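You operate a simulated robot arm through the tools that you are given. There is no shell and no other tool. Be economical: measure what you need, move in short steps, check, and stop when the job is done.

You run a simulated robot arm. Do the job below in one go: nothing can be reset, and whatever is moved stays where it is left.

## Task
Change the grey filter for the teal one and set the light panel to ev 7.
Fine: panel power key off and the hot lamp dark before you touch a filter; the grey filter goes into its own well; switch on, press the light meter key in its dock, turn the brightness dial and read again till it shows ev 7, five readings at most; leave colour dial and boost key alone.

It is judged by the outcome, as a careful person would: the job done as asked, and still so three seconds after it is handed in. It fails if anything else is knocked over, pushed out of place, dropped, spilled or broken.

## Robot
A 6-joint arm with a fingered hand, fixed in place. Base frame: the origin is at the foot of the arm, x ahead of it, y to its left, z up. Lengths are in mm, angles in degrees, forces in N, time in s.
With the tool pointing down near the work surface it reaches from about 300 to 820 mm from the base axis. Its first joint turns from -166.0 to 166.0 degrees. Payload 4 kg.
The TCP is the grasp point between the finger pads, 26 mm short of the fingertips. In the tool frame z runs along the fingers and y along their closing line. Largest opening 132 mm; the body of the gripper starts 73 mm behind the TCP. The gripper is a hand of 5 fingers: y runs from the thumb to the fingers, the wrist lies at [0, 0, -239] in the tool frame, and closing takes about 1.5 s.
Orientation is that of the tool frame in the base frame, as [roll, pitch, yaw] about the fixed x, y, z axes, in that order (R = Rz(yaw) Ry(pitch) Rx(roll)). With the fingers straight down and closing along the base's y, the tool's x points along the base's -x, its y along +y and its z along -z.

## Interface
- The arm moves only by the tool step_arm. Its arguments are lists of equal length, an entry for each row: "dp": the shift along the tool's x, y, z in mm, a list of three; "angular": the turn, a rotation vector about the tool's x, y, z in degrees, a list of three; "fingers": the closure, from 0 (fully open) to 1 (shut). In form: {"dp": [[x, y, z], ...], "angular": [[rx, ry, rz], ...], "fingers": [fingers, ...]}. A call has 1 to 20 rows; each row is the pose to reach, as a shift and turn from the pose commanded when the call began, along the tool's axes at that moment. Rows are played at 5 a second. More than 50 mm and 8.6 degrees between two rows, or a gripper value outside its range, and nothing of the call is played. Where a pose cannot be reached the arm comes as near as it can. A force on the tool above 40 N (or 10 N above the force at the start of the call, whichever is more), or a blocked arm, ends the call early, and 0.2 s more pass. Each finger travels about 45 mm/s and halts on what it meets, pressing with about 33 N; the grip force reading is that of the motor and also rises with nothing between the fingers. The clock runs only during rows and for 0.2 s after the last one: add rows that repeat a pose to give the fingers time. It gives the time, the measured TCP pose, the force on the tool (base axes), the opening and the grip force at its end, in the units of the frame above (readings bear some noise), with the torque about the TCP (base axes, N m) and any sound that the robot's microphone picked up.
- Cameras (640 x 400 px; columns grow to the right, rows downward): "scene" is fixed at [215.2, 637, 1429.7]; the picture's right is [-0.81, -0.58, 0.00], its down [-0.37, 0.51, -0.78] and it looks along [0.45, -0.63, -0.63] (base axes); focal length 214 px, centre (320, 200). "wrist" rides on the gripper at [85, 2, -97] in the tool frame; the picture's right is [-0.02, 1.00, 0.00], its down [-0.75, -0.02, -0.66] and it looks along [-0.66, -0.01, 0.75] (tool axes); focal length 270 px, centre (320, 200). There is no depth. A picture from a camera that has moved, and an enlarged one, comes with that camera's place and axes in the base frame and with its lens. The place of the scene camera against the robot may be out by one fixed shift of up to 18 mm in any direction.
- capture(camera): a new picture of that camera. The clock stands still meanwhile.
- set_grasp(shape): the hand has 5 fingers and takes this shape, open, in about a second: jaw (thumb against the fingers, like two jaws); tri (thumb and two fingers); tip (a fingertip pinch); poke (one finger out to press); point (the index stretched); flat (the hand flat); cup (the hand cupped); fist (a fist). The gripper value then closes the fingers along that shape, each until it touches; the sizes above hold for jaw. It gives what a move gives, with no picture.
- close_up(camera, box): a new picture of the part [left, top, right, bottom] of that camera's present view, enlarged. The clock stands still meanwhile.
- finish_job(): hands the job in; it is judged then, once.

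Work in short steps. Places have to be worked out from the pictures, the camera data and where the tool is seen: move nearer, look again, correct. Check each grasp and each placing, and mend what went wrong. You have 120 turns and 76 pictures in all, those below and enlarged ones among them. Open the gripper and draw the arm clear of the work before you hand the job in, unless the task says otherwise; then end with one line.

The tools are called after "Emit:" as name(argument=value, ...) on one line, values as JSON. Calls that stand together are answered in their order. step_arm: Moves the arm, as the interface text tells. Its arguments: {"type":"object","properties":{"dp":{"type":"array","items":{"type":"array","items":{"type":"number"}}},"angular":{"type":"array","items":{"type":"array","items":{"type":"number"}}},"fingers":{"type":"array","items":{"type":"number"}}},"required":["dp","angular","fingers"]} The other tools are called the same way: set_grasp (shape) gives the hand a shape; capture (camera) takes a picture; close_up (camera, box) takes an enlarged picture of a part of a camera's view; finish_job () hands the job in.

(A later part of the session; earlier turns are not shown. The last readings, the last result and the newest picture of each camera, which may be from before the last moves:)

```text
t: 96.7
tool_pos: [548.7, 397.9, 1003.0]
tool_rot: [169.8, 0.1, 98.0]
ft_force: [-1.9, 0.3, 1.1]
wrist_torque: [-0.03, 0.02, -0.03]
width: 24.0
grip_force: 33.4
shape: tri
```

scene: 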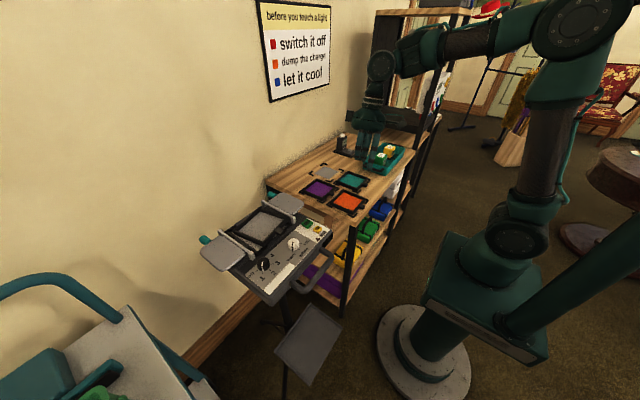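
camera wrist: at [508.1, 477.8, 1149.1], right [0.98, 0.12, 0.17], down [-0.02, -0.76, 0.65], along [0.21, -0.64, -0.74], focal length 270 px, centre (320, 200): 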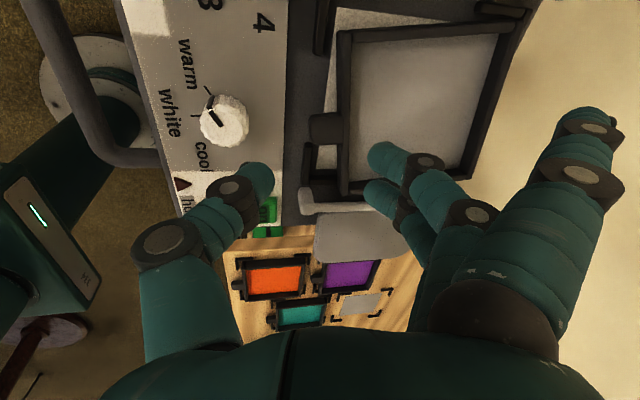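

Width holds at 24 mm with 33 N — the tab and rim are gripped. Slow test lift of 20 mm.

Emit:
step_arm(dp=[[0, 0.7, -4], [0, 1.4, -8], [0, 2.1, -12], [0, 2.8, -16], [0, 3.5, -20], [0, 5.2, -30]], angular=[[0, 0, 0], [0, 0, 0], [0, 0, 0], [0, 0, 0], [0, 0, 0], [0, 0, 0]], fingers=[1, 1, 1, 1, 1, 1])

Emit:
capture(camera="wrist")

```text
t: 98.1
tool_pos: [549.4, 397.0, 1033.7]
tool_rot: [169.7, 0.0, 97.9]
ft_force: [-0.4, 0.2, -0.9]
wrist_torque: [0.0, 0.04, 0.01]
width: 23.1
grip_force: 32.8
shape: tri
```

```text
10 pictures are left
camera wrist: at [522.4, 479.3, 1127.7], right [0.98, 0.12, 0.18], down [-0.03, -0.76, 0.65], along [0.21, -0.64, -0.74], focal length 270 px, centre (320, 200)
```

wrist: 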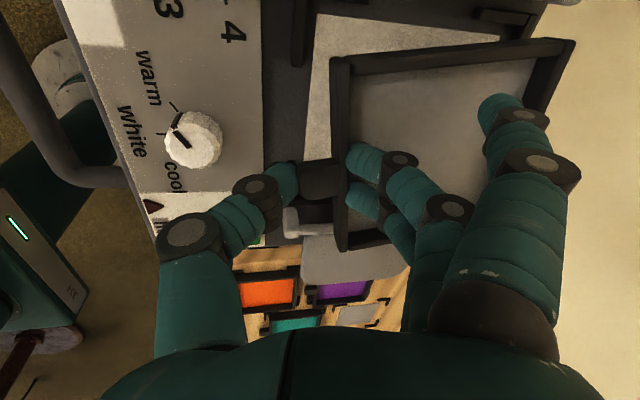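

Grey filter is firmly held (thumb on tab end, fingers inside rim, width steady 23). From three views the grey well is near (726,−113,~848). Carrying it up and over slowly, turning to yaw 90, to a viewpoint at (700,110,985).

Emit:
step_arm(dp=[[0, 2.6, -14.8], [0, 5.2, -29.6], [-25, 14, -28], [-51, 23, -26.4], [-76, 32, -24.8], [-102, 41, -23.3], [-127, 50, -21.7], [-153, 59, -20.1], [-178, 68, -18.5], [-204, 77, -17], [-229, 86, -15.4], [-255, 95, -13.8], [-280, 104, -12.2], [-305.4, 112.5, -10.6], [-305.4, 109, 9], [-305.4, 105.6, 28.4], [-305.4, 102.2, 47.9], [-305.4, 98.8, 67.3], [-305.4, 98.8, 67.3]], angular=[[0, 0, 0], [0, 0, 0], [0, 0, 0], [0, 0, 0], [0, 0, 0], [0, 0, 0], [0, 0, 0], [0, 0, 0], [0, -0.2, 1], [0, -0.4, 2], [0, -0.5, 3], [0, -0.7, 4], [0, -0.9, 5], [0, -1.1, 6], [0, -1.2, 7], [0, -1.4, 7.9], [0, -1.4, 7.9], [0, -1.4, 7.9], [0, -1.4, 7.9]], fingers=[1, 1, 1, 1, 1, 1, 1, 1, 1, 1, 1, 1, 1, 1, 1, 1, 1, 1, 1])

Emit:
capture(camera="wrist")

```text
t: 102.1
tool_pos: [697.6, 111.1, 986.5]
tool_rot: [169.8, 0.1, 89.9]
ft_force: [0.1, 0.2, -1.2]
wrist_torque: [0.01, 0.02, -0.02]
width: 22.9
grip_force: 33.1
shape: tri
```

```text
9 pictures are left
camera wrist: at [682.7, 196.0, 1080.5], right [0.98, -0.02, 0.18], down [-0.13, -0.75, 0.65], along [0.12, -0.66, -0.74], focal length 270 px, centre (320, 200)
```

wrist: 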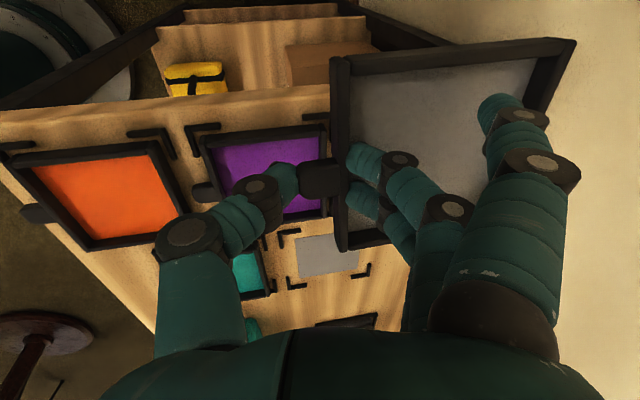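

Well brackets: front line x≈670, centre ≈(732,−117), square to the base. The held filter's centre is at TCP+(61.6,+2). Moving to TCP (670,−119,900) for an alignment check.

Emit:
step_arm(dp=[[-23, -3, 2], [-46, -6, 4], [-69, -9, 6], [-92, -12, 8], [-115, -15.5, 10.5], [-138, -18.6, 12.5], [-161, -21.7, 14.6], [-184, -25, 16.7], [-207, -28, 18.8], [-230, -31.1, 20.9], [-230, -34.6, 40], [-230, -38, 60], [-230, -41.6, 80], [-230, -41.6, 80]], angular=[[0, 0, 0], [0, 0, 0], [0, 0, 0], [0, 0, 0], [0, 0, 0], [0, 0, 0], [0, 0, 0], [0, 0, 0], [0, 0, 0], [0, 0, 0], [0, 0, 0], [0, 0, 0], [0, 0, 0], [0, 0, 0]], fingers=[1, 1, 1, 1, 1, 1, 1, 1, 1, 1, 1, 1, 1, 1])

Emit:
capture(camera="wrist")

```text
t: 105.1
tool_pos: [673.4, -121.2, 899.5]
tool_rot: [169.7, 0.1, 89.8]
ft_force: [0.5, 0.6, -1.3]
wrist_torque: [-0.01, -0.01, 0.03]
width: 22.6
grip_force: 33.3
shape: tri
```

```text
8 pictures are left
camera wrist: at [658.8, -36.0, 993.4], right [0.98, -0.02, 0.18], down [-0.13, -0.75, 0.65], along [0.12, -0.66, -0.74], focal length 270 px, centre (320, 200)
```

wrist: 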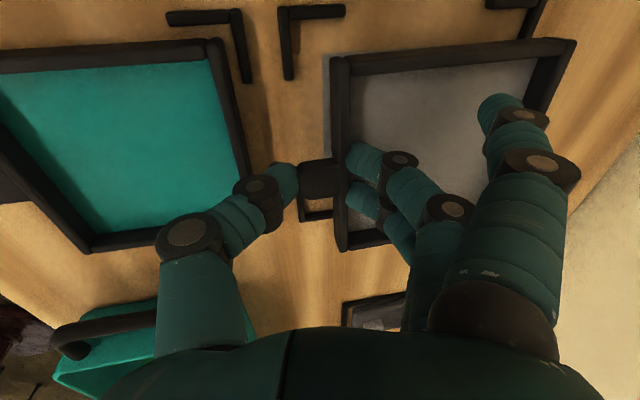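

Brackets here run x 666–794, y −49…−175 (centre ≈(730,−112)); the filter centre is at (735,−119). Shift (−5,+7) and lower toward contact.

Emit:
step_arm(dp=[[7, -5, 1], [7, -6.7, 9], [7, -8.4, 18.8], [7, -8.8, 20.8], [7, -9.1, 22.8]], angular=[[0, 0, 0], [0, 0, 0], [0, 0, 0], [0, 0, 0], [0, 0, 0]], fingers=[1, 1, 1, 1, 1])

```text
t: 106.3
tool_pos: [670.7, -112.6, 880.3]
tool_rot: [169.2, 0.3, 89.9]
ft_force: [-2.5, -0.9, 8.7]
wrist_torque: [0.06, 0.06, -0.01]
width: 24.2
grip_force: 32.9
shape: tri
stopped in row 5: the force on the tool passed its limit at 44 N (the readings are from after the stop); the commanded pose is now the measured one
```

Contact at TCP z≈880. One close look to see whether it's seated before releasing.

Emit:
close_up(camera="wrist", box=[240, 0, 600, 260])

```text
1.54 times, centred on (420, 130) of wrist
camera zoom: at [653.7, -27.8, 974.3], right [0.98, -0.02, 0.18], down [-0.14, -0.75, 0.65], along [0.12, -0.66, -0.74], focal length 416 px, centre (166, 308)
```

zoom: 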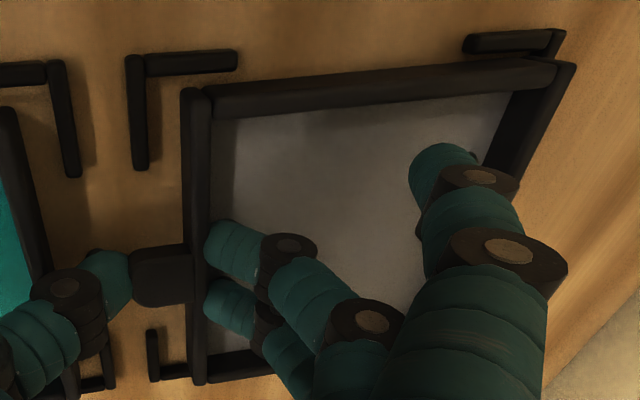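

The filter looks within ~2 mm of its well, likely perched on a bracket edge. Nudging (−2,+1.5) and pressing down gently.

Emit:
step_arm(dp=[[0, 0.3, -2], [1.5, -1.7, -2], [1.5, -2.3, 1.6], [1.5, -2.7, 3.6], [1.5, -3, 5.6]], angular=[[0, 0, 0], [0, 0, 0], [0, 0, 0], [0, 0, 0], [0, 0, 0]], fingers=[1, 1, 1, 1, 1])

```text
t: 107.4
tool_pos: [668.0, -110.9, 878.9]
tool_rot: [169.1, 0.2, 89.8]
ft_force: [-4.8, 2.0, 9.5]
wrist_torque: [0.12, 0.37, -0.09]
width: 24.5
grip_force: 33.1
shape: tri
stopped in row 5: the force on the tool passed its limit at 45 N (the readings are from after the stop); the commanded pose is now the measured one
```

The thumb knuckle is resting on the neighbouring teal rim, so the filter is only a few mm above its seat. Backing off 1.5 mm, releasing, and rising.

Emit:
step_arm(dp=[[0, 0.3, -1.5], [0, 0.3, -1.5], [0, 0.3, -1.5], [0, 0.3, -1.5], [0, 3, -15], [0, 7, -40], [0, 12, -70]], angular=[[0, 0, 0], [0, 0, 0], [0, 0, 0], [0, 0, 0], [0, 0, 0], [0, 0, 0], [0, 0, 0]], fingers=[1, 0.78, 0.72, 0.72, 0.7, 0.66, 0.64])

Emit:
capture(camera="wrist")

```text
t: 109.0
tool_pos: [663.8, -112.3, 949.1]
tool_rot: [169.2, 0.2, 89.9]
ft_force: [-0.3, -0.3, 0.4]
wrist_torque: [-0.01, 0.03, 0.02]
width: 47.0
grip_force: 0.0
shape: tri
```

```text
6 pictures are left
camera wrist: at [649.1, -26.0, 1043.9], right [0.98, -0.02, 0.19], down [-0.14, -0.75, 0.65], along [0.13, -0.66, -0.74], focal length 270 px, centre (320, 200)
```

wrist: 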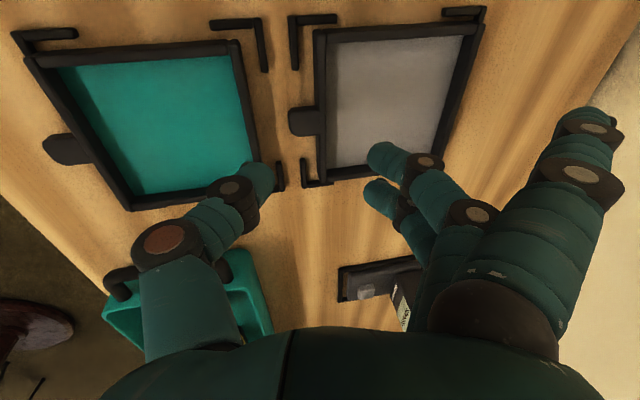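

Grey sits in its own well. From the same picture the teal filter: front edge x≈528, centre y≈−113, same geometry, so the grip pose is TCP ≈(514,−112.5,873). Going there with the same opening.

Emit:
step_arm(dp=[[0, -29, -6], [0, -59, -11], [0, -88, -17], [0, -118, -22], [0, -147.3, -28], [0, -150, -9], [0, -155, 12], [0, -158.5, 30.9]], angular=[[0, 0, 0], [0, 0, 0], [0, 0, 0], [0, 0, 0], [0, 0, 0], [0, 0, 0], [0, 0, 0], [0, 0, 0]], fingers=[0.64, 0.64, 0.64, 0.64, 0.64, 0.64, 0.64, 0.64])

Emit:
step_arm(dp=[[0, -0.9, 5], [0, -1.8, 9.8], [0, -2.3, 12.2], [0, -2.8, 14.7], [0, -3.1, 16.2]], angular=[[0, 0, 0], [0, 0, 0], [0, 0, 0], [0, 0, 0], [0, 0, 0]], fingers=[0.64, 0.64, 0.64, 0.64, 0.64])

```text
t: 110.8
tool_pos: [517.1, -111.3, 890.6]
tool_rot: [169.2, 0.2, 89.9]
ft_force: [-0.3, 0.6, 0.9]
wrist_torque: [0.0, 0.01, 0.0]
width: 46.7
grip_force: 0.1
shape: tri
```

```text
t: 111.6
tool_pos: [518.1, -111.3, 882.1]
tool_rot: [168.8, 0.3, 89.8]
ft_force: [-6.2, 2.0, 23.6]
wrist_torque: [0.13, 0.97, -0.06]
width: 49.2
grip_force: 0.0
shape: tri
stopped in row 3: the force on the tool passed its limit at 44 N (the readings are from after the stop); the commanded pose is now the measured one
```

Thumb knuckle touches the bench at TCP z≈881, as on the panel. Backing off 1.5 mm and closing.

Emit:
step_arm(dp=[[0, 0.3, -1.5], [0, 0.3, -1.5], [0, 0.3, -1.5], [0, 0.3, -1.5], [0, 0.3, -1.5], [0, 0.3, -1.5]], angular=[[0, 0, 0], [0, 0, 0], [0, 0, 0], [0, 0, 0], [0, 0, 0], [0, 0, 0]], fingers=[0.7, 0.76, 0.84, 0.92, 1, 1])

```text
t: 113.0
tool_pos: [517.9, -112.0, 883.1]
tool_rot: [169.0, 0.3, 89.8]
ft_force: [-0.4, -0.3, 0.1]
wrist_torque: [0.0, 0.07, -0.02]
width: 22.1
grip_force: 32.9
shape: tri
```

Gripped at 22 mm like before. Lifting slowly to z≈1075 and checking the grip, then across to the panel.

Emit:
step_arm(dp=[[0, 1.5, -8], [0, 3, -16], [0, 6, -32], [0, 10, -54], [0, 15, -78], [0, 20, -102], [0, 25, -126], [0, 30, -150], [0, 34, -174], [0, 36.5, -188.5]], angular=[[0, 0, 0], [0, 0, 0], [0, 0, 0], [0, 0, 0], [0, 0, 0], [0, 0, 0], [0, 0, 0], [0, 0, 0], [0, 0, 0], [0, 0, 0]], fingers=[1, 1, 1, 1, 1, 1, 1, 1, 1, 1])

Emit:
step_arm(dp=[[20, 0.6, 0], [46, 1.4, 0.3], [74, 2.2, 0.4], [102, 3, 0.6], [130, 4, 0.7], [158, 4.8, 0.9], [186, 5.6, 1], [214, 6.4, 1.2], [242, 7.2, 1.4], [270, 8, 1.5], [298, 9, 1.7], [326, 9.8, 1.9], [354, 10.6, 2], [382, 11.4, 2.2], [410, 12.2, 2.3], [438, 13, 2.5], [466, 14, 2.7], [494, 14.8, 2.8], [516, 15.4, 3], [524, 15.7, 3]], angular=[[0, 0, 0], [0, 0, 0], [0, 0, 0], [0, 0, 0], [0, 0, 0], [0, 0, 0], [0, 0, 0], [0, 0, 0], [0, 0, 0], [0, 0, 0], [0, 0, 0], [0, 0, 0], [0, 0, 0], [0, 0, 0], [0, 0, 0], [0, 0, 0], [0, 0, 0], [0, 0, 0], [0, 0, 0], [0, 0, 0]], fingers=[1, 1, 1, 1, 1, 1, 1, 1, 1, 1, 1, 1, 1, 1, 1, 1, 1, 1, 1, 1])

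```text
t: 115.2
tool_pos: [515.9, -111.2, 1075.5]
tool_rot: [168.9, 0.2, 89.8]
ft_force: [-0.6, 0.1, -1.0]
wrist_torque: [0.02, 0.08, 0.01]
width: 21.8
grip_force: 33.1
shape: tri
```

```text
t: 119.4
tool_pos: [537.3, 412.3, 1073.8]
tool_rot: [169.1, 0.4, 89.9]
ft_force: [-0.4, 0.1, -0.6]
wrist_torque: [-0.02, 0.03, 0.0]
width: 21.5
grip_force: 32.8
shape: tri
```

Still held (21.5 mm). Lowering to z≈1022 for the alignment picture.

Emit:
step_arm(dp=[[0, -4, 17], [0, -8, 34], [0, -11.9, 50.7], [0, -11.9, 50.7]], angular=[[0, 0, 0], [0, 0, 0], [0, 0, 0], [0, 0, 0]], fingers=[1, 1, 1, 1])

Emit:
close_up(camera="wrist", box=[240, 0, 600, 260])

```text
t: 120.4
tool_pos: [534.9, 413.4, 1021.4]
tool_rot: [168.9, 0.3, 90.0]
ft_force: [-0.4, -0.5, -0.9]
wrist_torque: [0.0, 0.05, -0.01]
width: 21.5
grip_force: 33.4
shape: tri
```

```text
1.54 times, centred on (420, 130) of wrist
camera zoom: at [518.5, 498.0, 1115.7], right [0.98, -0.02, 0.19], down [-0.14, -0.75, 0.65], along [0.13, -0.66, -0.74], focal length 416 px, centre (166, 308)
```

zoom: 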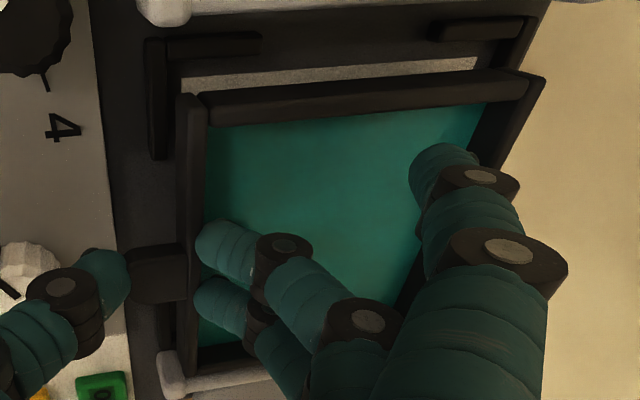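

The well's outer brackets measure x 538–662, top y≈480 (centre ≈(600,417)); teal's centre is ≈(595,414). Shift (+5.5,+2.5) and lower to contact.

Emit:
step_arm(dp=[[2.5, 5.4, 1], [2.5, 4, 8], [2.5, 2.9, 13.8], [2.5, 2.4, 16.5], [2.5, 2, 18.7]], angular=[[0, 0, 0], [0, 0, 0], [0, 0, 0], [0, 0, 0], [0, 0, 0]], fingers=[1, 1, 1, 1, 1])

```text
t: 121.6
tool_pos: [537.7, 416.3, 1002.2]
tool_rot: [169.0, 0.3, 89.9]
ft_force: [0.7, -0.2, 0.4]
wrist_torque: [0.01, -0.01, 0.03]
width: 21.4
grip_force: 33.2
shape: tri
```

No contact yet at 1002; lowering a few mm more.

Emit:
step_arm(dp=[[0, -0.3, 1.5], [0, -0.6, 3], [0, -0.9, 4.5], [0, -1.1, 6]], angular=[[0, 0, 0], [0, 0, 0], [0, 0, 0], [0, 0, 0]], fingers=[1, 1, 1, 1])

```text
t: 122.6
tool_pos: [539.8, 415.3, 1000.4]
tool_rot: [168.7, 0.0, 89.8]
ft_force: [-1.6, -0.3, 10.0]
wrist_torque: [-0.04, -0.01, -0.01]
width: 23.8
grip_force: 33.6
shape: tri
stopped in row 4: the force on the tool passed its limit at 42 N (the readings are from after the stop); the commanded pose is now the measured one
```

Contact right under the grip at z≈1000, consistent with being seated. Releasing and rising.

Emit:
step_arm(dp=[[0, 0.2, -1], [0, 0.2, -1], [0, 0.2, -1], [0, 0.2, -1], [0, 3, -15], [0, 8, -40], [0, 14, -75]], angular=[[0, 0, 0], [0, 0, 0], [0, 0, 0], [0, 0, 0], [0, 0, 0], [0, 0, 0], [0, 0, 0]], fingers=[1, 0.8, 0.73, 0.72, 0.7, 0.66, 0.64])

Emit:
close_up(camera="scene", box=[200, 130, 400, 270])

```text
t: 124.2
tool_pos: [538.8, 414.3, 1074.0]
tool_rot: [168.8, 0.1, 89.9]
ft_force: [-0.2, 0.4, 1.2]
wrist_torque: [0.0, 0.0, -0.01]
width: 46.6
grip_force: 0.0
shape: tri
```

```text
2.86 times, centred on (300, 200) of scene
camera zoom: at [215.2, 637.0, 1429.7], right [-0.81, -0.58, 0.0], down [-0.37, 0.51, -0.78], along [0.45, -0.63, -0.63], focal length 613 px, centre (377, 200)
```

zoom: 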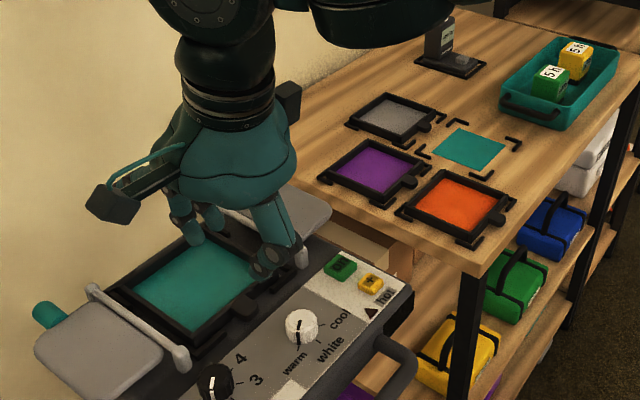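

Both filters are in place (teal on the panel, grey in its own well). Now returning to the thumb-press posture used before for the power key.

Emit:
step_arm(dp=[[0, 4, -20], [0, 7.6, -39.3], [0, 7.6, -39.3]], angular=[[0, 0, 0], [5.6, 0, 0], [11.2, 0, 0]], fingers=[0.64, 0.64, 0.64])

Emit:
step_arm(dp=[[0, 0, 0], [0, 0, 0], [0, 0, 0], [0, 0, 0], [0, 0, 0], [0, 0, 0], [0, 0, 0], [0, 0, 0], [0, 0, 0], [0, 0, 0], [0, 0, 0]], angular=[[0, 0, -8.2], [0, 0, -16.4], [0, 0, -24.6], [0, 0, -32.8], [0, 0, -41], [0, 0, -49.2], [0, 0, -57.4], [0, 0, -65.6], [0, 0, -73.8], [0, 0, -82], [0, 0, -90]], fingers=[0.64, 0.64, 0.64, 0.64, 0.64, 0.64, 0.64, 0.64, 0.64, 0.64, 0.64])

Emit:
set_grasp(shape="jaw")

```text
t: 125.0
tool_pos: [538.5, 414.9, 1116.0]
tool_rot: [-180.0, -0.1, 90.0]
ft_force: [0.3, 0.2, -0.1]
wrist_torque: [0.04, -0.01, 0.02]
width: 46.9
grip_force: 0.1
shape: tri
```

```text
t: 127.4
tool_pos: [537.1, 416.4, 1116.7]
tool_rot: [-179.9, -0.1, 179.9]
ft_force: [0.4, 0.4, 0.1]
wrist_torque: [0.01, -0.03, -0.05]
width: 46.9
grip_force: 0.0
shape: tri
```

```text
t: 128.3
tool_pos: [538.5, 417.1, 1117.6]
tool_rot: [-179.9, 0.1, 179.8]
ft_force: [0.4, -0.3, 0.7]
wrist_torque: [0.02, 0.02, 0.02]
width: 131.9
grip_force: 0.1
shape: jaw
```

Emit:
step_arm(dp=[[9, -13, 17], [18, -26, 34], [26, -38.5, 52], [26, -38.5, 52]], angular=[[-8, 0, 0], [-16, 0, 0], [-24, 0, 0], [-25, 0, 0]], fingers=[0, 0, 0, 0])

Emit:
step_arm(dp=[[0, -5, 10.8], [0, -9.9, 21.3], [0, -12, 25.8], [0, -14.1, 30.2]], angular=[[0, 0, 0], [0, 0, 0], [0, 0, 0], [0, 0, 0]], fingers=[0, 0, 0, 0])

```text
t: 129.3
tool_pos: [586.9, 420.9, 1119.5]
tool_rot: [157.4, -0.2, 179.9]
ft_force: [0.6, 0.6, -0.7]
wrist_torque: [-0.01, -0.04, -0.01]
width: 131.8
grip_force: 0.0
shape: jaw
out of reach, approached as far as the arm can: row 1, 2, 3, 4
```

```text
t: 130.3
tool_pos: [602.4, 432.1, 1097.8]
tool_rot: [155.1, -0.1, 179.9]
ft_force: [0.7, -0.2, 0.2]
wrist_torque: [0.03, 0.02, 0.0]
width: 132.2
grip_force: 0.1
shape: jaw
out of reach, approached as far as the arm can: row 1, 2, 3, 4
```

This arm posture won't take that tilt at yaw 180, but yaw 90 worked well. I'll press with the thumb from yaw 90 instead: level first, turn to 90, then tilt.

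Emit:
step_arm(dp=[[0, 4, -9], [0, 8.5, -18], [0, 8.5, -18], [0, 8.5, -18]], angular=[[7, 0, 0], [14, 0, 0], [21, 0, 0], [24.9, 0, 0]], fingers=[0, 0, 0, 0])

Emit:
step_arm(dp=[[0, 0, 0], [0, 0, 0], [0, 0, 0], [0, 0, 0], [0, 0, 0], [0, 0, 0], [0, 0, 0], [0, 0, 0], [0, 0, 0], [0, 0, 0], [0, 0, 0]], angular=[[0, 0, 8.2], [0, 0, 16.4], [0, 0, 24.6], [0, 0, 32.8], [0, 0, 41], [0, 0, 49.2], [0, 0, 57.4], [0, 0, 65.6], [0, 0, 73.8], [0, 0, 82], [0, 0, 90]], fingers=[0, 0, 0, 0, 0, 0, 0, 0, 0, 0, 0])

```text
t: 131.3
tool_pos: [602.7, 431.0, 1116.7]
tool_rot: [-179.9, 0.1, 180.0]
ft_force: [-0.5, 1.3, 0.1]
wrist_torque: [-0.04, 0.01, 0.0]
width: 131.8
grip_force: 0.1
shape: jaw
```

```text
t: 133.7
tool_pos: [602.2, 430.7, 1118.5]
tool_rot: [180.0, 0.0, 89.7]
ft_force: [-0.4, -0.4, 0.1]
wrist_torque: [0.0, -0.01, 0.03]
width: 131.7
grip_force: 0.0
shape: jaw
```

Emit:
step_arm(dp=[[-25, -10, 8], [-50, -20, 16], [-75, -30, 24], [-100, -40, 32], [-112.7, -45, 38], [-112.7, -45, 38]], angular=[[0, 0, 0], [-6, 0, 0], [-12, 0, 0], [-18, 0, 0], [-24, 0, 0], [-25, 0, 0]], fingers=[0, 0, 0, 0, 0, 0])

```text
t: 135.1
tool_pos: [557.1, 318.4, 1080.8]
tool_rot: [154.9, 0.0, 90.0]
ft_force: [-0.2, 1.1, -0.1]
wrist_torque: [-0.02, -0.02, 0.01]
width: 131.8
grip_force: 0.1
shape: jaw
```

Emit:
step_arm(dp=[[0, -8.5, 18], [0, -16.9, 36.2], [0, -18.6, 39.9], [0, -20.3, 43.5], [0, -21.2, 45.3]], angular=[[0, 0, 0], [0, 0, 0], [0, 0, 0], [0, 0, 0], [0, 0, 0]], fingers=[0, 0, 0, 0, 0])

```text
t: 136.3
tool_pos: [556.3, 319.0, 1031.1]
tool_rot: [154.9, 0.0, 89.9]
ft_force: [1.2, -1.7, 1.8]
wrist_torque: [-0.03, 0.17, 0.04]
width: 131.9
grip_force: 0.1
shape: jaw
heard: click
```

Click: the panel should be on. Now to the light meter, which is near (744,−375) on the bench. I lift away and go first to (640,−100,1080).

Emit:
step_arm(dp=[[0, 12.7, -27.2], [0, 25.4, -54.4], [-35, 31, -51], [-70, 37, -47], [-105, 43, -44], [-140, 49, -40], [-175, 55, -36], [-210, 61, -32.5], [-245, 67, -29], [-280, 73, -25], [-315, 79, -21], [-350, 85, -17], [-385, 91, -13], [-419, 97.3, -9.8]], angular=[[0, 0, 0], [0, 0, 0], [0, 0, 0], [0, 0, 0], [0, 0, 0], [0, 0, 0], [0, 0, 0], [0, 0, 0], [0, 0, 0], [0, 0, 0], [0, 0, 0], [0, 0, 0], [0, 0, 0], [0, 0, 0]], fingers=[0, 0, 0, 0, 0, 0, 0, 0.1, 0.2, 0.2, 0.2, 0.2, 0.2, 0.2])

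Emit:
step_arm(dp=[[0, 0, 0], [0, 0, 0], [0, 0, 0], [0, 0, 0]], angular=[[0, 3.2, -6.8], [0, 6.4, -13.6], [0, 9.6, -20.4], [0, 12.7, -27.2]], fingers=[0.2, 0.2, 0.2, 0.2])

```text
t: 139.3
tool_pos: [638.1, -101.1, 1079.6]
tool_rot: [155.0, -0.1, 89.9]
ft_force: [-0.3, 0.4, 0.1]
wrist_torque: [0.0, -0.01, -0.02]
width: 105.8
grip_force: 0.1
shape: jaw
```

```text
t: 140.3
tool_pos: [639.7, -102.2, 1079.6]
tool_rot: [154.8, 0.1, 120.0]
ft_force: [0.9, 0.6, 0.5]
wrist_torque: [0.01, -0.05, 0.0]
width: 106.2
grip_force: 0.1
shape: jaw
```

Emit:
step_arm(dp=[[-26, -5, 9], [-53, -10, 19], [-79, -15, 28], [-106, -20, 37], [-132, -24.5, 47], [-158, -29.4, 56], [-185, -34, 65], [-211, -39, 75], [-237.6, -44.1, 84.2], [-237.6, -44.1, 84.2]], angular=[[0, 0, 0], [0, 0, 0], [0, 0, 0], [0, 0, 0], [0, 0, 0], [0, 0, 0], [0, 0, 0], [0, 0, 0], [0, 0, 0], [0, 0, 0]], fingers=[0.2, 0.2, 0.2, 0.2, 0.2, 0.2, 0.2, 0.2, 0.2, 0.2])

Emit:
capture(camera="wrist")

```text
t: 142.5
tool_pos: [749.8, -308.2, 983.7]
tool_rot: [155.1, 0.1, 119.9]
ft_force: [-0.1, 0.1, -0.2]
wrist_torque: [-0.04, -0.01, -0.01]
width: 105.9
grip_force: 0.1
shape: jaw
```

```text
3 pictures are left
camera wrist: at [674.6, -254.4, 1071.5], right [0.8, 0.43, 0.42], down [0.12, -0.8, 0.59], along [0.59, -0.42, -0.69], focal length 270 px, centre (320, 200)
```

wrist: 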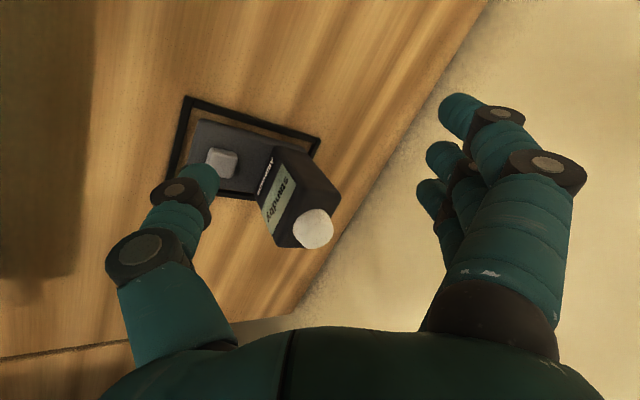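

Meter reads "standby"; its key is at ≈(739.5,−361.5,864) and the thumb tip model fits. Aligning (yaw 132) above the key, then checking reach before pressing.

Emit:
step_arm(dp=[[-12, 2.5, 1.2], [-24, 5, 2.4], [-35.1, 7.6, 3.6], [-35.1, -3, 25], [-35.1, -13, 47.7], [-35.1, -13, 47.7]], angular=[[0, 1.7, -3.6], [0, 3.4, -7.3], [0, 5.1, -10.9], [0, 5.1, -10.9], [0, 5.1, -10.9], [0, 5.1, -10.9]], fingers=[0.2, 0.2, 0.2, 0.2, 0.2, 0.2])

```text
t: 143.9
tool_pos: [710.6, -345.2, 927.7]
tool_rot: [154.9, 0.2, 131.8]
ft_force: [-3.9, -0.2, 9.2]
wrist_torque: [0.21, -0.75, 0.01]
width: 106.1
grip_force: 0.1
shape: jaw
out of reach, approached as far as the arm can: row 1, 2, 3, 4, 5, 6
```

It fell short of reach and touched something lightly; rising straight up at once.

Emit:
step_arm(dp=[[0, 8.5, -18], [0, 17, -36], [0, 29.6, -63.4]], angular=[[0, 0, 0], [0, 0, 0], [0, 0, 0]], fingers=[0.2, 0.2, 0.2])

Emit:
capture(camera="wrist")

```text
t: 144.7
tool_pos: [684.1, -348.1, 965.5]
tool_rot: [154.9, -0.1, 131.9]
ft_force: [-0.6, 0.3, 0.2]
wrist_torque: [0.01, -0.01, -0.01]
width: 105.9
grip_force: 0.1
shape: jaw
out of reach, approached as far as the arm can: row 1, 2, 3
```

```text
2 pictures are left
camera wrist: at [599.7, -311.5, 1052.5], right [0.69, 0.59, 0.42], down [0.29, -0.76, 0.59], along [0.67, -0.28, -0.69], focal length 270 px, centre (320, 200)
```

wrist: 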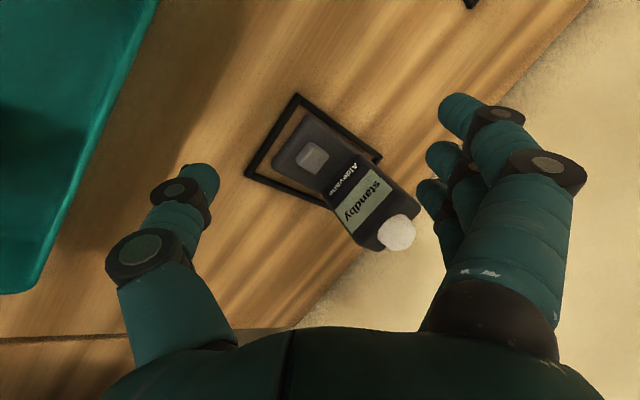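

The meter is still upright and on standby. The limit is on wrist winding, so I'll use yaw 105: rise to z≈1005 and rotate first.

Emit:
step_arm(dp=[[0, 4, -9], [0, 8, -18], [0, 13, -27], [0, 16.9, -36.2], [0, 16.9, -36.2]], angular=[[0, -3.2, 7], [0, -6.4, 14], [0, -9.6, 20.5], [0, -11.4, 24.5], [0, -11.4, 24.5]], fingers=[0.2, 0.2, 0.2, 0.2, 0.2])

```text
t: 145.9
tool_pos: [707.3, -360.4, 1011.6]
tool_rot: [155.0, -0.1, 104.9]
ft_force: [-0.2, -0.5, 0.4]
wrist_torque: [0.0, -0.01, -0.04]
width: 105.9
grip_force: 0.0
shape: jaw
out of reach, approached as far as the arm can: row 1, 2, 3, 4, 5
```

Emit:
step_arm(dp=[[-1.7, 16, 10.6], [-3.4, 32, 21.3], [-5.1, 48, 32], [-6.8, 63.8, 42.6], [-6.8, 63.8, 42.6]], angular=[[0, 0, 0], [0, 0, 0], [0, 0, 0], [0, 0, 0], [0, 0, 0]], fingers=[0.2, 0.2, 0.2, 0.2, 0.2])

```text
t: 147.1
tool_pos: [764.3, -350.9, 993.0]
tool_rot: [155.0, -0.1, 104.9]
ft_force: [-0.1, 0.4, -0.1]
wrist_torque: [-0.03, -0.02, 0.01]
width: 105.8
grip_force: 0.1
shape: jaw
out of reach, approached as far as the arm can: row 3, 4, 5
```

Short by 18 mm only because of height; lower down there is more reach. Descending to z≈943 while moving out.

Emit:
step_arm(dp=[[0, -5, 10], [-0.5, -10, 21], [-0.8, -8, 35], [-1.1, -4.5, 53.1], [-1.1, -4.5, 53.1]], angular=[[0, 0, 0], [0, 0, 0], [0, 0, 0], [0, 0, 0], [0, 0, 0]], fingers=[0.2, 0.2, 0.2, 0.2, 0.2])

```text
t: 148.3
tool_pos: [780.6, -345.0, 945.0]
tool_rot: [155.0, -0.1, 104.9]
ft_force: [0.2, 0.2, 0.4]
wrist_torque: [-0.03, 0.01, 0.03]
width: 105.8
grip_force: 0.0
shape: jaw
```

On station at (781,−345,945). Descending gradually toward the key.

Emit:
step_arm(dp=[[0, -6, 13], [0, -11.8, 25.4], [0, -13.5, 29], [0, -14.4, 30.8]], angular=[[0, 0, 0], [0, 0, 0], [0, 0, 0], [0, 0, 0]], fingers=[0.2, 0.2, 0.2, 0.2])

```text
t: 149.3
tool_pos: [780.5, -348.0, 914.5]
tool_rot: [154.7, 0.1, 105.0]
ft_force: [-4.8, -0.5, 28.9]
wrist_torque: [-0.36, 1.65, -0.02]
width: 105.1
grip_force: 0.0
shape: jaw
heard: click
```

Click at the meter. Easing off 12 mm and reading its display.

Emit:
step_arm(dp=[[0, 2.5, -5.4], [0, 5.1, -10.9]], angular=[[0, 0, 0], [0, 0, 0]], fingers=[0.2, 0.2])

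Emit:
close_up(camera="wrist", box=[190, 110, 430, 310])

```text
t: 149.9
tool_pos: [781.2, -347.3, 922.0]
tool_rot: [155.1, -0.2, 104.9]
ft_force: [0.6, -0.5, 4.5]
wrist_torque: [-0.09, 0.14, 0.01]
width: 105.8
grip_force: 0.1
shape: jaw
```

```text
2.00 times, centred on (310, 210) of wrist
camera zoom: at [721.4, -275.4, 1008.1], right [0.88, 0.21, 0.42], down [-0.09, -0.8, 0.59], along [0.46, -0.55, -0.69], focal length 541 px, centre (340, 180)
```

zoom: 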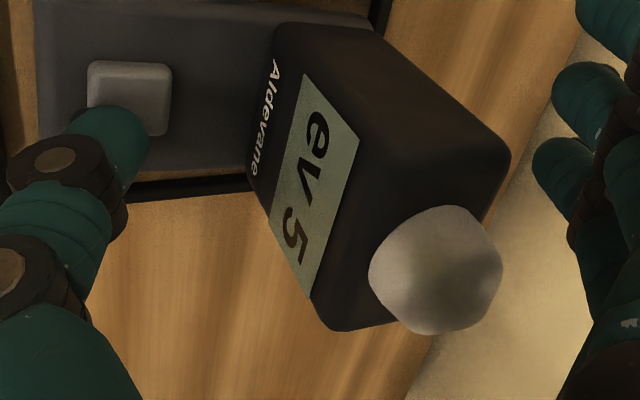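

The meter reads ev 5 at dial level 1; ticks are 45° apart, so level 3 (+90° anticlockwise seen from above) should give ev 7. Leaving the meter the way I came, then levelling the hand.

Emit:
step_arm(dp=[[0, 6.3, -13.6], [0, 12.7, -27.2], [0.3, 13.5, -50], [0.5, 14.2, -71.7], [2, -5, -80]], angular=[[0, 0, 0], [0, 0, 0], [0, 0, 0], [0, 0, 0], [0, 0, 0]], fingers=[0.2, 0.2, 0.2, 0.2, 0.2])

Emit:
step_arm(dp=[[-5, -25, -15], [-5, -50, -32], [15, -73, -42], [40, -95, -50], [65, -115, -58], [90, -130, -65]], angular=[[6, 0, 0], [12, 0, 0], [18, 0, 0], [24, 0, 0], [25, 0, 0], [25, 0, 0]], fingers=[0.2, 0.2, 0.2, 0.2, 0.2, 0.2])

```text
t: 151.1
tool_pos: [743.0, -357.6, 991.4]
tool_rot: [155.0, -0.1, 104.9]
ft_force: [-0.3, 0.1, 0.3]
wrist_torque: [-0.01, 0.02, 0.01]
width: 105.7
grip_force: 0.1
shape: jaw
```

```text
t: 152.5
tool_pos: [615.8, -329.7, 1014.7]
tool_rot: [-179.9, -0.2, 104.8]
ft_force: [0.2, -0.2, -1.0]
wrist_torque: [0.0, 0.02, -0.02]
width: 105.8
grip_force: 0.1
shape: jaw
out of reach, approached as far as the arm can: row 5, 6
```

Rotating to yaw 60 to be clear of limits, then travelling to the panel.

Emit:
step_arm(dp=[[0, 0, -10], [0, 0, -20], [0, 0, -30], [0, 0, -40], [0, 0, -50], [0, 0, -60]], angular=[[0, 0, 7.5], [0, 0, 15], [0, 0, 22.5], [0, 0, 30], [0, 0, 37.5], [0, 0, 44.8]], fingers=[0.2, 0.2, 0.2, 0.2, 0.2, 0.2])

Emit:
set_grasp(shape="tri")

```text
t: 153.9
tool_pos: [615.9, -328.5, 1075.5]
tool_rot: [-180.0, -0.1, 59.9]
ft_force: [-0.6, 0.1, 0.2]
wrist_torque: [-0.02, 0.03, -0.03]
width: 105.7
grip_force: 0.1
shape: jaw
```

```text
t: 154.8
tool_pos: [617.0, -329.6, 1074.7]
tool_rot: [-180.0, -0.2, 60.1]
ft_force: [-0.4, 0.1, 1.2]
wrist_torque: [0.01, 0.0, 0.01]
width: 132.0
grip_force: 0.1
shape: tri
```

Emit:
step_arm(dp=[[32.4, -25.1, -1], [64.9, -50.3, -1], [97.3, -75.4, -2], [129.7, -100.5, -2], [162.2, -125.7, -2], [194.6, -150.8, -2], [227, -175.9, -2], [259.4, -201, -3], [291.9, -226.2, -3], [324.3, -251.3, -3], [356.7, -276.4, -3], [389.2, -301.6, -3], [421.6, -326.7, -4], [454, -351.8, -4], [486.5, -377, -4], [518.9, -402.1, -4], [551.3, -427.2, -4], [583.7, -452.3, -5], [616.2, -477.5, -5], [648.6, -502.6, -5]], angular=[[0, 0, 0], [0, 0, 0], [0, 0, 0], [0, 0, 0], [0, 0, 0], [0, 0, 0], [0, 0, 0], [0, 0, 0], [0, 0, 0], [0, 0, 0], [0, 0, 0], [0, 0, 0], [0, 0, 0], [0, 0, 0], [0, 0, 0], [0, 0, 0], [0, 0, 0], [0, 0, 0], [0, 0, 0], [0, 0, 0]], fingers=[0.3, 0.6, 0.6, 0.6, 0.6, 0.6, 0.6, 0.6, 0.6, 0.6, 0.6, 0.6, 0.6, 0.6, 0.6, 0.6, 0.6, 0.6, 0.6, 0.6])

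```text
t: 159.0
tool_pos: [504.0, 481.5, 1080.3]
tool_rot: [179.9, -0.1, 60.1]
ft_force: [0.5, 0.0, 0.6]
wrist_torque: [-0.01, 0.01, 0.02]
width: 52.8
grip_force: 0.0
shape: tri
out of reach, approached as far as the arm can: row 2, 3, 4, 5, 6, 7, 8, 9, 10, 11, 12, 13, 14, 15, 16, 17
```

Over the brightness dial. Testing in free air that the yaw range 140→185 is reachable here.

Emit:
step_arm(dp=[[0, 0, 0], [0, 0, 0], [0, 0, 0], [0, 0, 0], [0, 0, 0], [0, 0, 0], [0, 0, 0], [0, 0, 0], [0, 0, 0], [0, 0, 0], [0, 0, 0], [0, 0, 0], [0, 0, 0], [0, 0, 0], [0, 0, 0], [0, 0, 0]], angular=[[0, 0, -8], [0, 0, -16], [0, 0, -24], [0, 0, -32], [0, 0, -40], [0, 0, -48], [0, 0, -56], [0, 0, -64], [0, 0, -72], [0, 0, -80], [0, 0, -88], [0, 0, -96], [0, 0, -104], [0, 0, -112], [0, 0, -120], [0, 0, -125]], fingers=[0.62, 0.62, 0.62, 0.62, 0.62, 0.62, 0.62, 0.62, 0.62, 0.62, 0.62, 0.62, 0.62, 0.62, 0.62, 0.62])

```text
t: 162.4
tool_pos: [505.2, 482.7, 1081.6]
tool_rot: [179.9, 0.0, -174.8]
ft_force: [0.3, 0.3, -0.3]
wrist_torque: [-0.01, 0.03, 0.02]
width: 50.7
grip_force: 0.1
shape: tri
```

The range is fine. Back to yaw 140 with a slight −5° roll, and down around the dial (open ~50 mm).

Emit:
step_arm(dp=[[0, 0, 0], [0, 0, 0], [0, 0, 0], [0, 0, 0], [0, 0, 0], [0, 0, 0]], angular=[[0, 0, 8], [0, 0, 16], [0, 0, 24], [0, 0, 32], [0, 0, 40], [0, 0, 45]], fingers=[0.62, 0.62, 0.62, 0.62, 0.62, 0.62])

Emit:
step_arm(dp=[[0, 0, 20], [0, -1, 45], [0, -2, 66], [0, -2.5, 73]], angular=[[-3, 0, 0], [-5, 0, 0], [-5, 0, 0], [-5, 0, 0]], fingers=[0.62, 0.62, 0.62, 0.62])

```text
t: 163.8
tool_pos: [504.9, 483.4, 1081.3]
tool_rot: [179.9, 0.1, 140.0]
ft_force: [0.1, 1.1, -0.2]
wrist_torque: [0.01, -0.02, -0.01]
width: 50.9
grip_force: 0.0
shape: tri
```

```text
t: 164.8
tool_pos: [521.2, 501.7, 1020.7]
tool_rot: [175.1, -0.1, 140.0]
ft_force: [0.7, 0.0, 0.4]
wrist_torque: [0.01, 0.0, -0.01]
width: 50.6
grip_force: 0.1
shape: tri
out of reach, approached as far as the arm can: row 2, 3, 4
```

That low pose isn't reachable at yaw 140. I'll test the low-yaw range instead: rise, go back over the dial, rotate to yaw 12 and descend to a still-clear height.

Emit:
step_arm(dp=[[0, 0, -30], [0, -12, -60], [0, -24, -60]], angular=[[0, 0, 0], [3, 0, 0], [5, 0, 0]], fingers=[0.62, 0.62, 0.62])

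Emit:
step_arm(dp=[[0, 0, 0], [0, 0, 0], [0, 0, 0], [0, 0, 0], [0, 0, 0], [0, 0, 0], [0, 0, 0], [0, 0, 0], [0, 0, 0], [0, 0, 0], [0, 0, 0], [0, 0, 0], [0, 0, 0], [0, 0, 0], [0, 0, 0], [0, 0, 0]], angular=[[0, 0, 8], [0, 0, 16], [0, 0, 24], [0, 0, 32], [0, 0, 40], [0, 0, 48], [0, 0, 56], [0, 0, 64], [0, 0, 72], [0, 0, 80], [0, 0, 88], [0, 0, 96], [0, 0, 104], [0, 0, 112], [0, 0, 120], [0, 0, 128]], fingers=[0.62, 0.62, 0.62, 0.62, 0.62, 0.62, 0.62, 0.62, 0.62, 0.62, 0.62, 0.62, 0.62, 0.62, 0.62, 0.62])

```text
t: 165.6
tool_pos: [501.9, 477.2, 1079.6]
tool_rot: [-180.0, 0.0, 140.1]
ft_force: [0.5, 0.0, -1.0]
wrist_torque: [-0.01, 0.01, 0.03]
width: 51.0
grip_force: 0.1
shape: tri
```

```text
t: 169.0
tool_pos: [502.6, 478.3, 1078.4]
tool_rot: [-179.9, 0.1, 12.0]
ft_force: [-0.4, 0.5, -0.6]
wrist_torque: [0.0, -0.01, -0.03]
width: 50.7
grip_force: 0.2
shape: tri
```

Emit:
step_arm(dp=[[1, -2, 20], [2, -4, 40], [3.5, -5.1, 58]], angular=[[0, 0, 0], [0, 0, 0], [0, 0, 0]], fingers=[0.62, 0.62, 0.62])

```text
t: 169.8
tool_pos: [510.9, 505.3, 1035.1]
tool_rot: [-178.4, 2.1, 11.9]
ft_force: [0.3, 0.0, -0.6]
wrist_torque: [0.05, 0.13, -0.03]
width: 50.6
grip_force: 0.1
shape: tri
out of reach, approached as far as the arm can: row 1, 2, 3
```

Low poses need the tool leaning outward here (as it did at the filter). I'll level up high, return to yaw 140 and use roll −13°, which leans that way.

Emit:
step_arm(dp=[[-4, 7, -20], [-8, 15, -40], [-12.8, 21.8, -48], [-12.8, 21.8, -48]], angular=[[0, 0, 0], [-1, 1, 0], [-1.6, 2.1, 0], [-1.6, 2.1, 0]], fingers=[0.62, 0.62, 0.62, 0.62])

Emit:
step_arm(dp=[[0, 0, 0], [0, 0, 0], [0, 0, 0], [0, 0, 0], [0, 0, 0], [0, 0, 0], [0, 0, 0], [0, 0, 0], [0, 0, 0], [0, 0, 0], [0, 0, 0], [0, 0, 0], [0, 0, 0], [0, 0, 0], [0, 0, 0], [0, 0, 0]], angular=[[0, 0, -8], [0, 0, -16], [0, 0, -24], [0, 0, -32], [0, 0, -40], [0, 0, -48], [0, 0, -56], [0, 0, -64], [0, 0, -72], [0, 0, -80], [0, 0, -88], [0, 0, -96], [0, 0, -104], [0, 0, -112], [0, 0, -120], [0, 0, -128]], fingers=[0.62, 0.62, 0.62, 0.62, 0.62, 0.62, 0.62, 0.62, 0.62, 0.62, 0.62, 0.62, 0.62, 0.62, 0.62, 0.62])

Emit:
step_arm(dp=[[0, 0, 0], [0, 0, 0], [0, 0, 20], [0, 0, 40]], angular=[[-7, 0, 0], [-13, 0, 0], [-13, 0, 0], [-13, 0, 0]], fingers=[0.62, 0.62, 0.62, 0.62])

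```text
t: 170.8
tool_pos: [494.8, 459.3, 1068.1]
tool_rot: [178.4, -2.2, 12.1]
ft_force: [-0.5, 0.8, 0.9]
wrist_torque: [0.01, 0.02, -0.02]
width: 51.0
grip_force: 0.1
shape: tri
out of reach, approached as far as the arm can: row 1
```

```text
t: 174.2
tool_pos: [497.7, 458.6, 1069.9]
tool_rot: [179.3, 2.5, 140.2]
ft_force: [0.2, 0.8, 0.3]
wrist_torque: [0.01, 0.0, 0.02]
width: 50.8
grip_force: 0.0
shape: tri
```

```text
t: 175.2
tool_pos: [500.2, 459.2, 1028.8]
tool_rot: [166.2, 2.4, 140.2]
ft_force: [-0.4, 0.3, 0.4]
wrist_torque: [0.02, 0.04, -0.04]
width: 50.9
grip_force: 0.1
shape: tri
```

Reachable now. Moving over the dial at z≈1012 (still clear) and testing the 45° turn about the tool axis in air.

Emit:
step_arm(dp=[[4, 4.3, 7], [8, 8.6, 14], [12.2, 13, 20.7]], angular=[[0, 0, 0], [0, 0, 0], [0, 0, 0]], fingers=[0.62, 0.62, 0.62])

Emit:
step_arm(dp=[[0, 0, 0], [0, 0, 0], [0, 0, 0], [0, 0, 0], [0, 0, 0], [0, 0, 0]], angular=[[0, 0, -8], [0, 0, -16], [0, 0, -24], [0, 0, -32], [0, 0, -40], [0, 0, -45]], fingers=[0.62, 0.62, 0.62, 0.62, 0.62, 0.62])

```text
t: 176.0
tool_pos: [502.5, 482.4, 1010.7]
tool_rot: [166.3, 2.5, 140.1]
ft_force: [0.0, -0.2, -1.0]
wrist_torque: [0.0, 0.0, 0.01]
width: 50.8
grip_force: 0.0
shape: tri
```

```text
t: 177.4
tool_pos: [501.7, 480.8, 1012.6]
tool_rot: [171.9, 11.5, -175.2]
ft_force: [0.3, 0.8, 0.1]
wrist_torque: [0.04, 0.01, -0.01]
width: 50.6
grip_force: 0.2
shape: tri
```

The turn is reachable. Back to 140 and down around the dial until light contact.

Emit:
step_arm(dp=[[0, 0, 0], [0, 0, 0], [0, 0, 0], [0, 0, 0], [0, 0, 0], [0, 0, 0]], angular=[[0, 0, 8], [0, 0, 16], [0, 0, 24], [0, 0, 32], [0, 0, 40], [0, 0, 45]], fingers=[0.62, 0.62, 0.62, 0.62, 0.62, 0.62])

Emit:
step_arm(dp=[[0, -1.4, 5.8], [0, -2.9, 11.6], [0, -3.4, 13.6], [0, -3.6, 14.6]], angular=[[0, 0, 0], [0, 0, 0], [0, 0, 0], [0, 0, 0]], fingers=[0.62, 0.62, 0.62, 0.62])

```text
t: 178.8
tool_pos: [502.4, 478.7, 1011.7]
tool_rot: [166.3, 2.4, 140.0]
ft_force: [-0.2, -0.5, -0.2]
wrist_torque: [-0.01, 0.01, 0.01]
width: 50.9
grip_force: 0.0
shape: tri
```

```text
t: 179.6
tool_pos: [501.6, 478.6, 1006.1]
tool_rot: [165.8, 2.5, 140.1]
ft_force: [-2.4, -3.6, 16.7]
wrist_torque: [-0.51, 0.54, 0.12]
width: 51.3
grip_force: 0.0
shape: tri
stopped in row 4: the force on the tool passed its limit at 43 N (the readings are from after the stop); the commanded pose is now the measured one
```

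Thumb knuckle contact on the board at TCP z≈1003, same as when the tab was gripped. Backing 1 mm and closing; the width should show the dial (~29).

Emit:
step_arm(dp=[[0, 0, 0], [0, -0.2, 1], [0, -0.2, 1], [0, -0.2, 1], [0, -0.2, 1], [0, -0.2, 1]], angular=[[0, 0, 0], [0, 0, 0], [0, 0, 0], [0, 0, 0], [0, 0, 0], [0, 0, 0]], fingers=[0.68, 0.74, 0.8, 0.86, 0.9, 0.9])

```text
t: 181.0
tool_pos: [501.9, 480.2, 1000.7]
tool_rot: [166.1, 2.5, 139.9]
ft_force: [-1.1, 4.5, -0.7]
wrist_torque: [-0.03, 0.09, -0.02]
width: 18.5
grip_force: 32.9
shape: tri
```

Something round is gripped (18.5 mm, 33 N). Turning 45° and listening for detents.

Emit:
step_arm(dp=[[0, 0, 0], [0, 0, 0], [0, 0, 0], [0, 0, 0], [0, 0, 0], [0, 0, 0], [0, 0, 0], [0, 0, 0]], angular=[[0, 0, -6], [0, 0, -12], [0, 0, -18], [0, 0, -24], [0, 0, -30], [0, 0, -36], [0, 0, -42], [0, 0, -46]], fingers=[1, 1, 1, 1, 1, 1, 1, 1])

```text
t: 182.8
tool_pos: [503.1, 479.7, 1002.0]
tool_rot: [171.9, 12.0, -174.5]
ft_force: [26.7, 12.7, -1.0]
wrist_torque: [0.38, -0.13, -0.09]
width: 17.4
grip_force: 32.7
shape: tri
```

No detent sound, and the side force implies the dial's centre is ~7 mm further in +y. Releasing, lifting, returning to yaw 140, and shifting.

Emit:
step_arm(dp=[[0, 0, 0], [0, 0, 0], [0, 0, -2], [0, 0, -18], [0, 0, -18], [0, 0, -18], [0, 0, -18], [0, 0, -18], [0, 0, -18], [0, 0, -18]], angular=[[0, 0, 0], [0, 0, 0], [0, 0, 0], [0, 0, 0], [0, 0, 8], [0, 0, 16], [0, 0, 24], [0, 0, 32], [0, 0, 40], [0, 0, 46]], fingers=[0.75, 0.62, 0.62, 0.62, 0.62, 0.62, 0.62, 0.62, 0.62, 0.62])

Emit:
step_arm(dp=[[2, 2.4, 1], [4.2, 4.8, 1.2], [4.2, 4.8, 10], [4.2, 4.8, 16], [4.2, 4.8, 18]], angular=[[0, 0, 0], [0, 0, 0], [0, 0, 0], [0, 0, 0], [0, 0, 0]], fingers=[0.62, 0.62, 0.64, 0.66, 0.66])

Emit:
step_arm(dp=[[0, 0, 0], [0, 0, 0], [0, 0, 0], [0, 0, 0], [0, 0, 0]], angular=[[0, 0, 0], [0, 0, 0], [0, 0, 0], [0, 0, 0], [0, 0, 0]], fingers=[0.74, 0.8, 0.86, 0.9, 0.9])

```text
t: 185.0
tool_pos: [497.8, 475.9, 1018.6]
tool_rot: [165.9, 2.5, 139.9]
ft_force: [0.9, 0.4, -0.4]
wrist_torque: [0.01, 0.0, 0.01]
width: 49.3
grip_force: 0.2
shape: tri
```

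```text
t: 186.2
tool_pos: [500.5, 485.1, 1004.7]
tool_rot: [165.8, 2.6, 139.9]
ft_force: [-2.2, -1.4, 8.6]
wrist_torque: [-0.26, 0.27, 0.0]
width: 46.0
grip_force: 0.1
shape: tri
```

```text
t: 187.4
tool_pos: [500.7, 484.7, 1003.9]
tool_rot: [166.0, 2.6, 140.1]
ft_force: [-1.7, 0.5, -2.5]
wrist_torque: [-0.04, 0.06, 0.02]
width: 18.1
grip_force: 33.1
shape: tri
```

Gripped again (18.1 mm). Turning 46°.

Emit:
step_arm(dp=[[0, 0, 0], [0, 0, 0], [0, 0, 0], [0, 0, 0], [0, 0, 0], [0, 0, 0], [0, 0, 0], [0, 0, 0]], angular=[[0, 0, -6], [0, 0, -12], [0, 0, -18], [0, 0, -24], [0, 0, -30], [0, 0, -36], [0, 0, -42], [0, 0, -46]], fingers=[1, 1, 1, 1, 1, 1, 1, 1])

```text
t: 189.2
tool_pos: [500.3, 485.5, 1002.5]
tool_rot: [172.1, 11.8, -174.2]
ft_force: [-34.0, -8.6, 5.9]
wrist_torque: [0.07, 0.89, -0.07]
width: 18.7
grip_force: 33.1
shape: tri
```

Releasing and drawing back so the dial and the panel's level display can be checked with the last picture.

Emit:
step_arm(dp=[[0, 0, 0], [0, 0, 0], [0, 0, -3], [0, 0, -20], [-3, -8, -40], [-7, -20, -60], [-10.9, -31.6, -81]], angular=[[0, 0, 0], [0, 0, 0], [0, 0, 0], [0, 0, 0], [0, 0, 0], [0, 0, 0], [0, 0, 0]], fingers=[0.75, 0.62, 0.62, 0.62, 0.62, 0.62, 0.62])

Emit:
close_up(camera="scene", box=[242, 218, 342, 282])

```text
t: 190.8
tool_pos: [501.0, 443.1, 1077.1]
tool_rot: [172.0, 11.9, -174.5]
ft_force: [-0.9, 1.0, -0.5]
wrist_torque: [0.05, 0.02, -0.05]
width: 49.4
grip_force: 0.2
shape: tri
```

```text
6.25 times, centred on (292, 250) of scene
camera zoom: at [215.2, 637.0, 1429.7], right [-0.81, -0.58, 0.0], down [-0.37, 0.51, -0.78], along [0.45, -0.63, -0.63], focal length 1340 px, centre (495, -112)
```

zoom: 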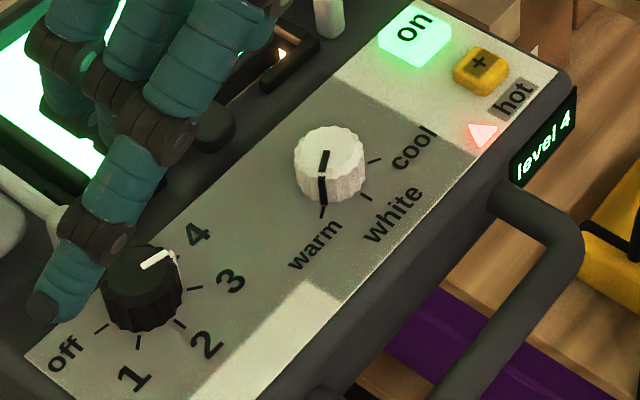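

The display shows level 4 (dial a little past midway 3–4, turned further than meant); panel on, colour dial and boost untouched. I need level 3: turn back about 40°. Re-centring the grip at the force-balanced centre (501.3,482.4) and lowering.

Emit:
step_arm(dp=[[-1, 18, 8], [-2.1, 36.7, 17], [3, 33, 40], [7.5, 29, 62.6], [9.5, 27.4, 72], [10.7, 26.4, 77.5]], angular=[[0, 0, 0], [0, 0, 0], [0, 0, 0], [0, 0, 0], [0, 0, 0], [0, 0, 0]], fingers=[0.62, 0.62, 0.62, 0.62, 0.62, 0.62])

```text
t: 192.2
tool_pos: [501.2, 478.8, 1003.7]
tool_rot: [172.1, 11.8, -174.5]
ft_force: [-0.5, -0.8, 0.5]
wrist_torque: [0.02, 0.02, 0.03]
width: 49.2
grip_force: 0.1
shape: tri
```

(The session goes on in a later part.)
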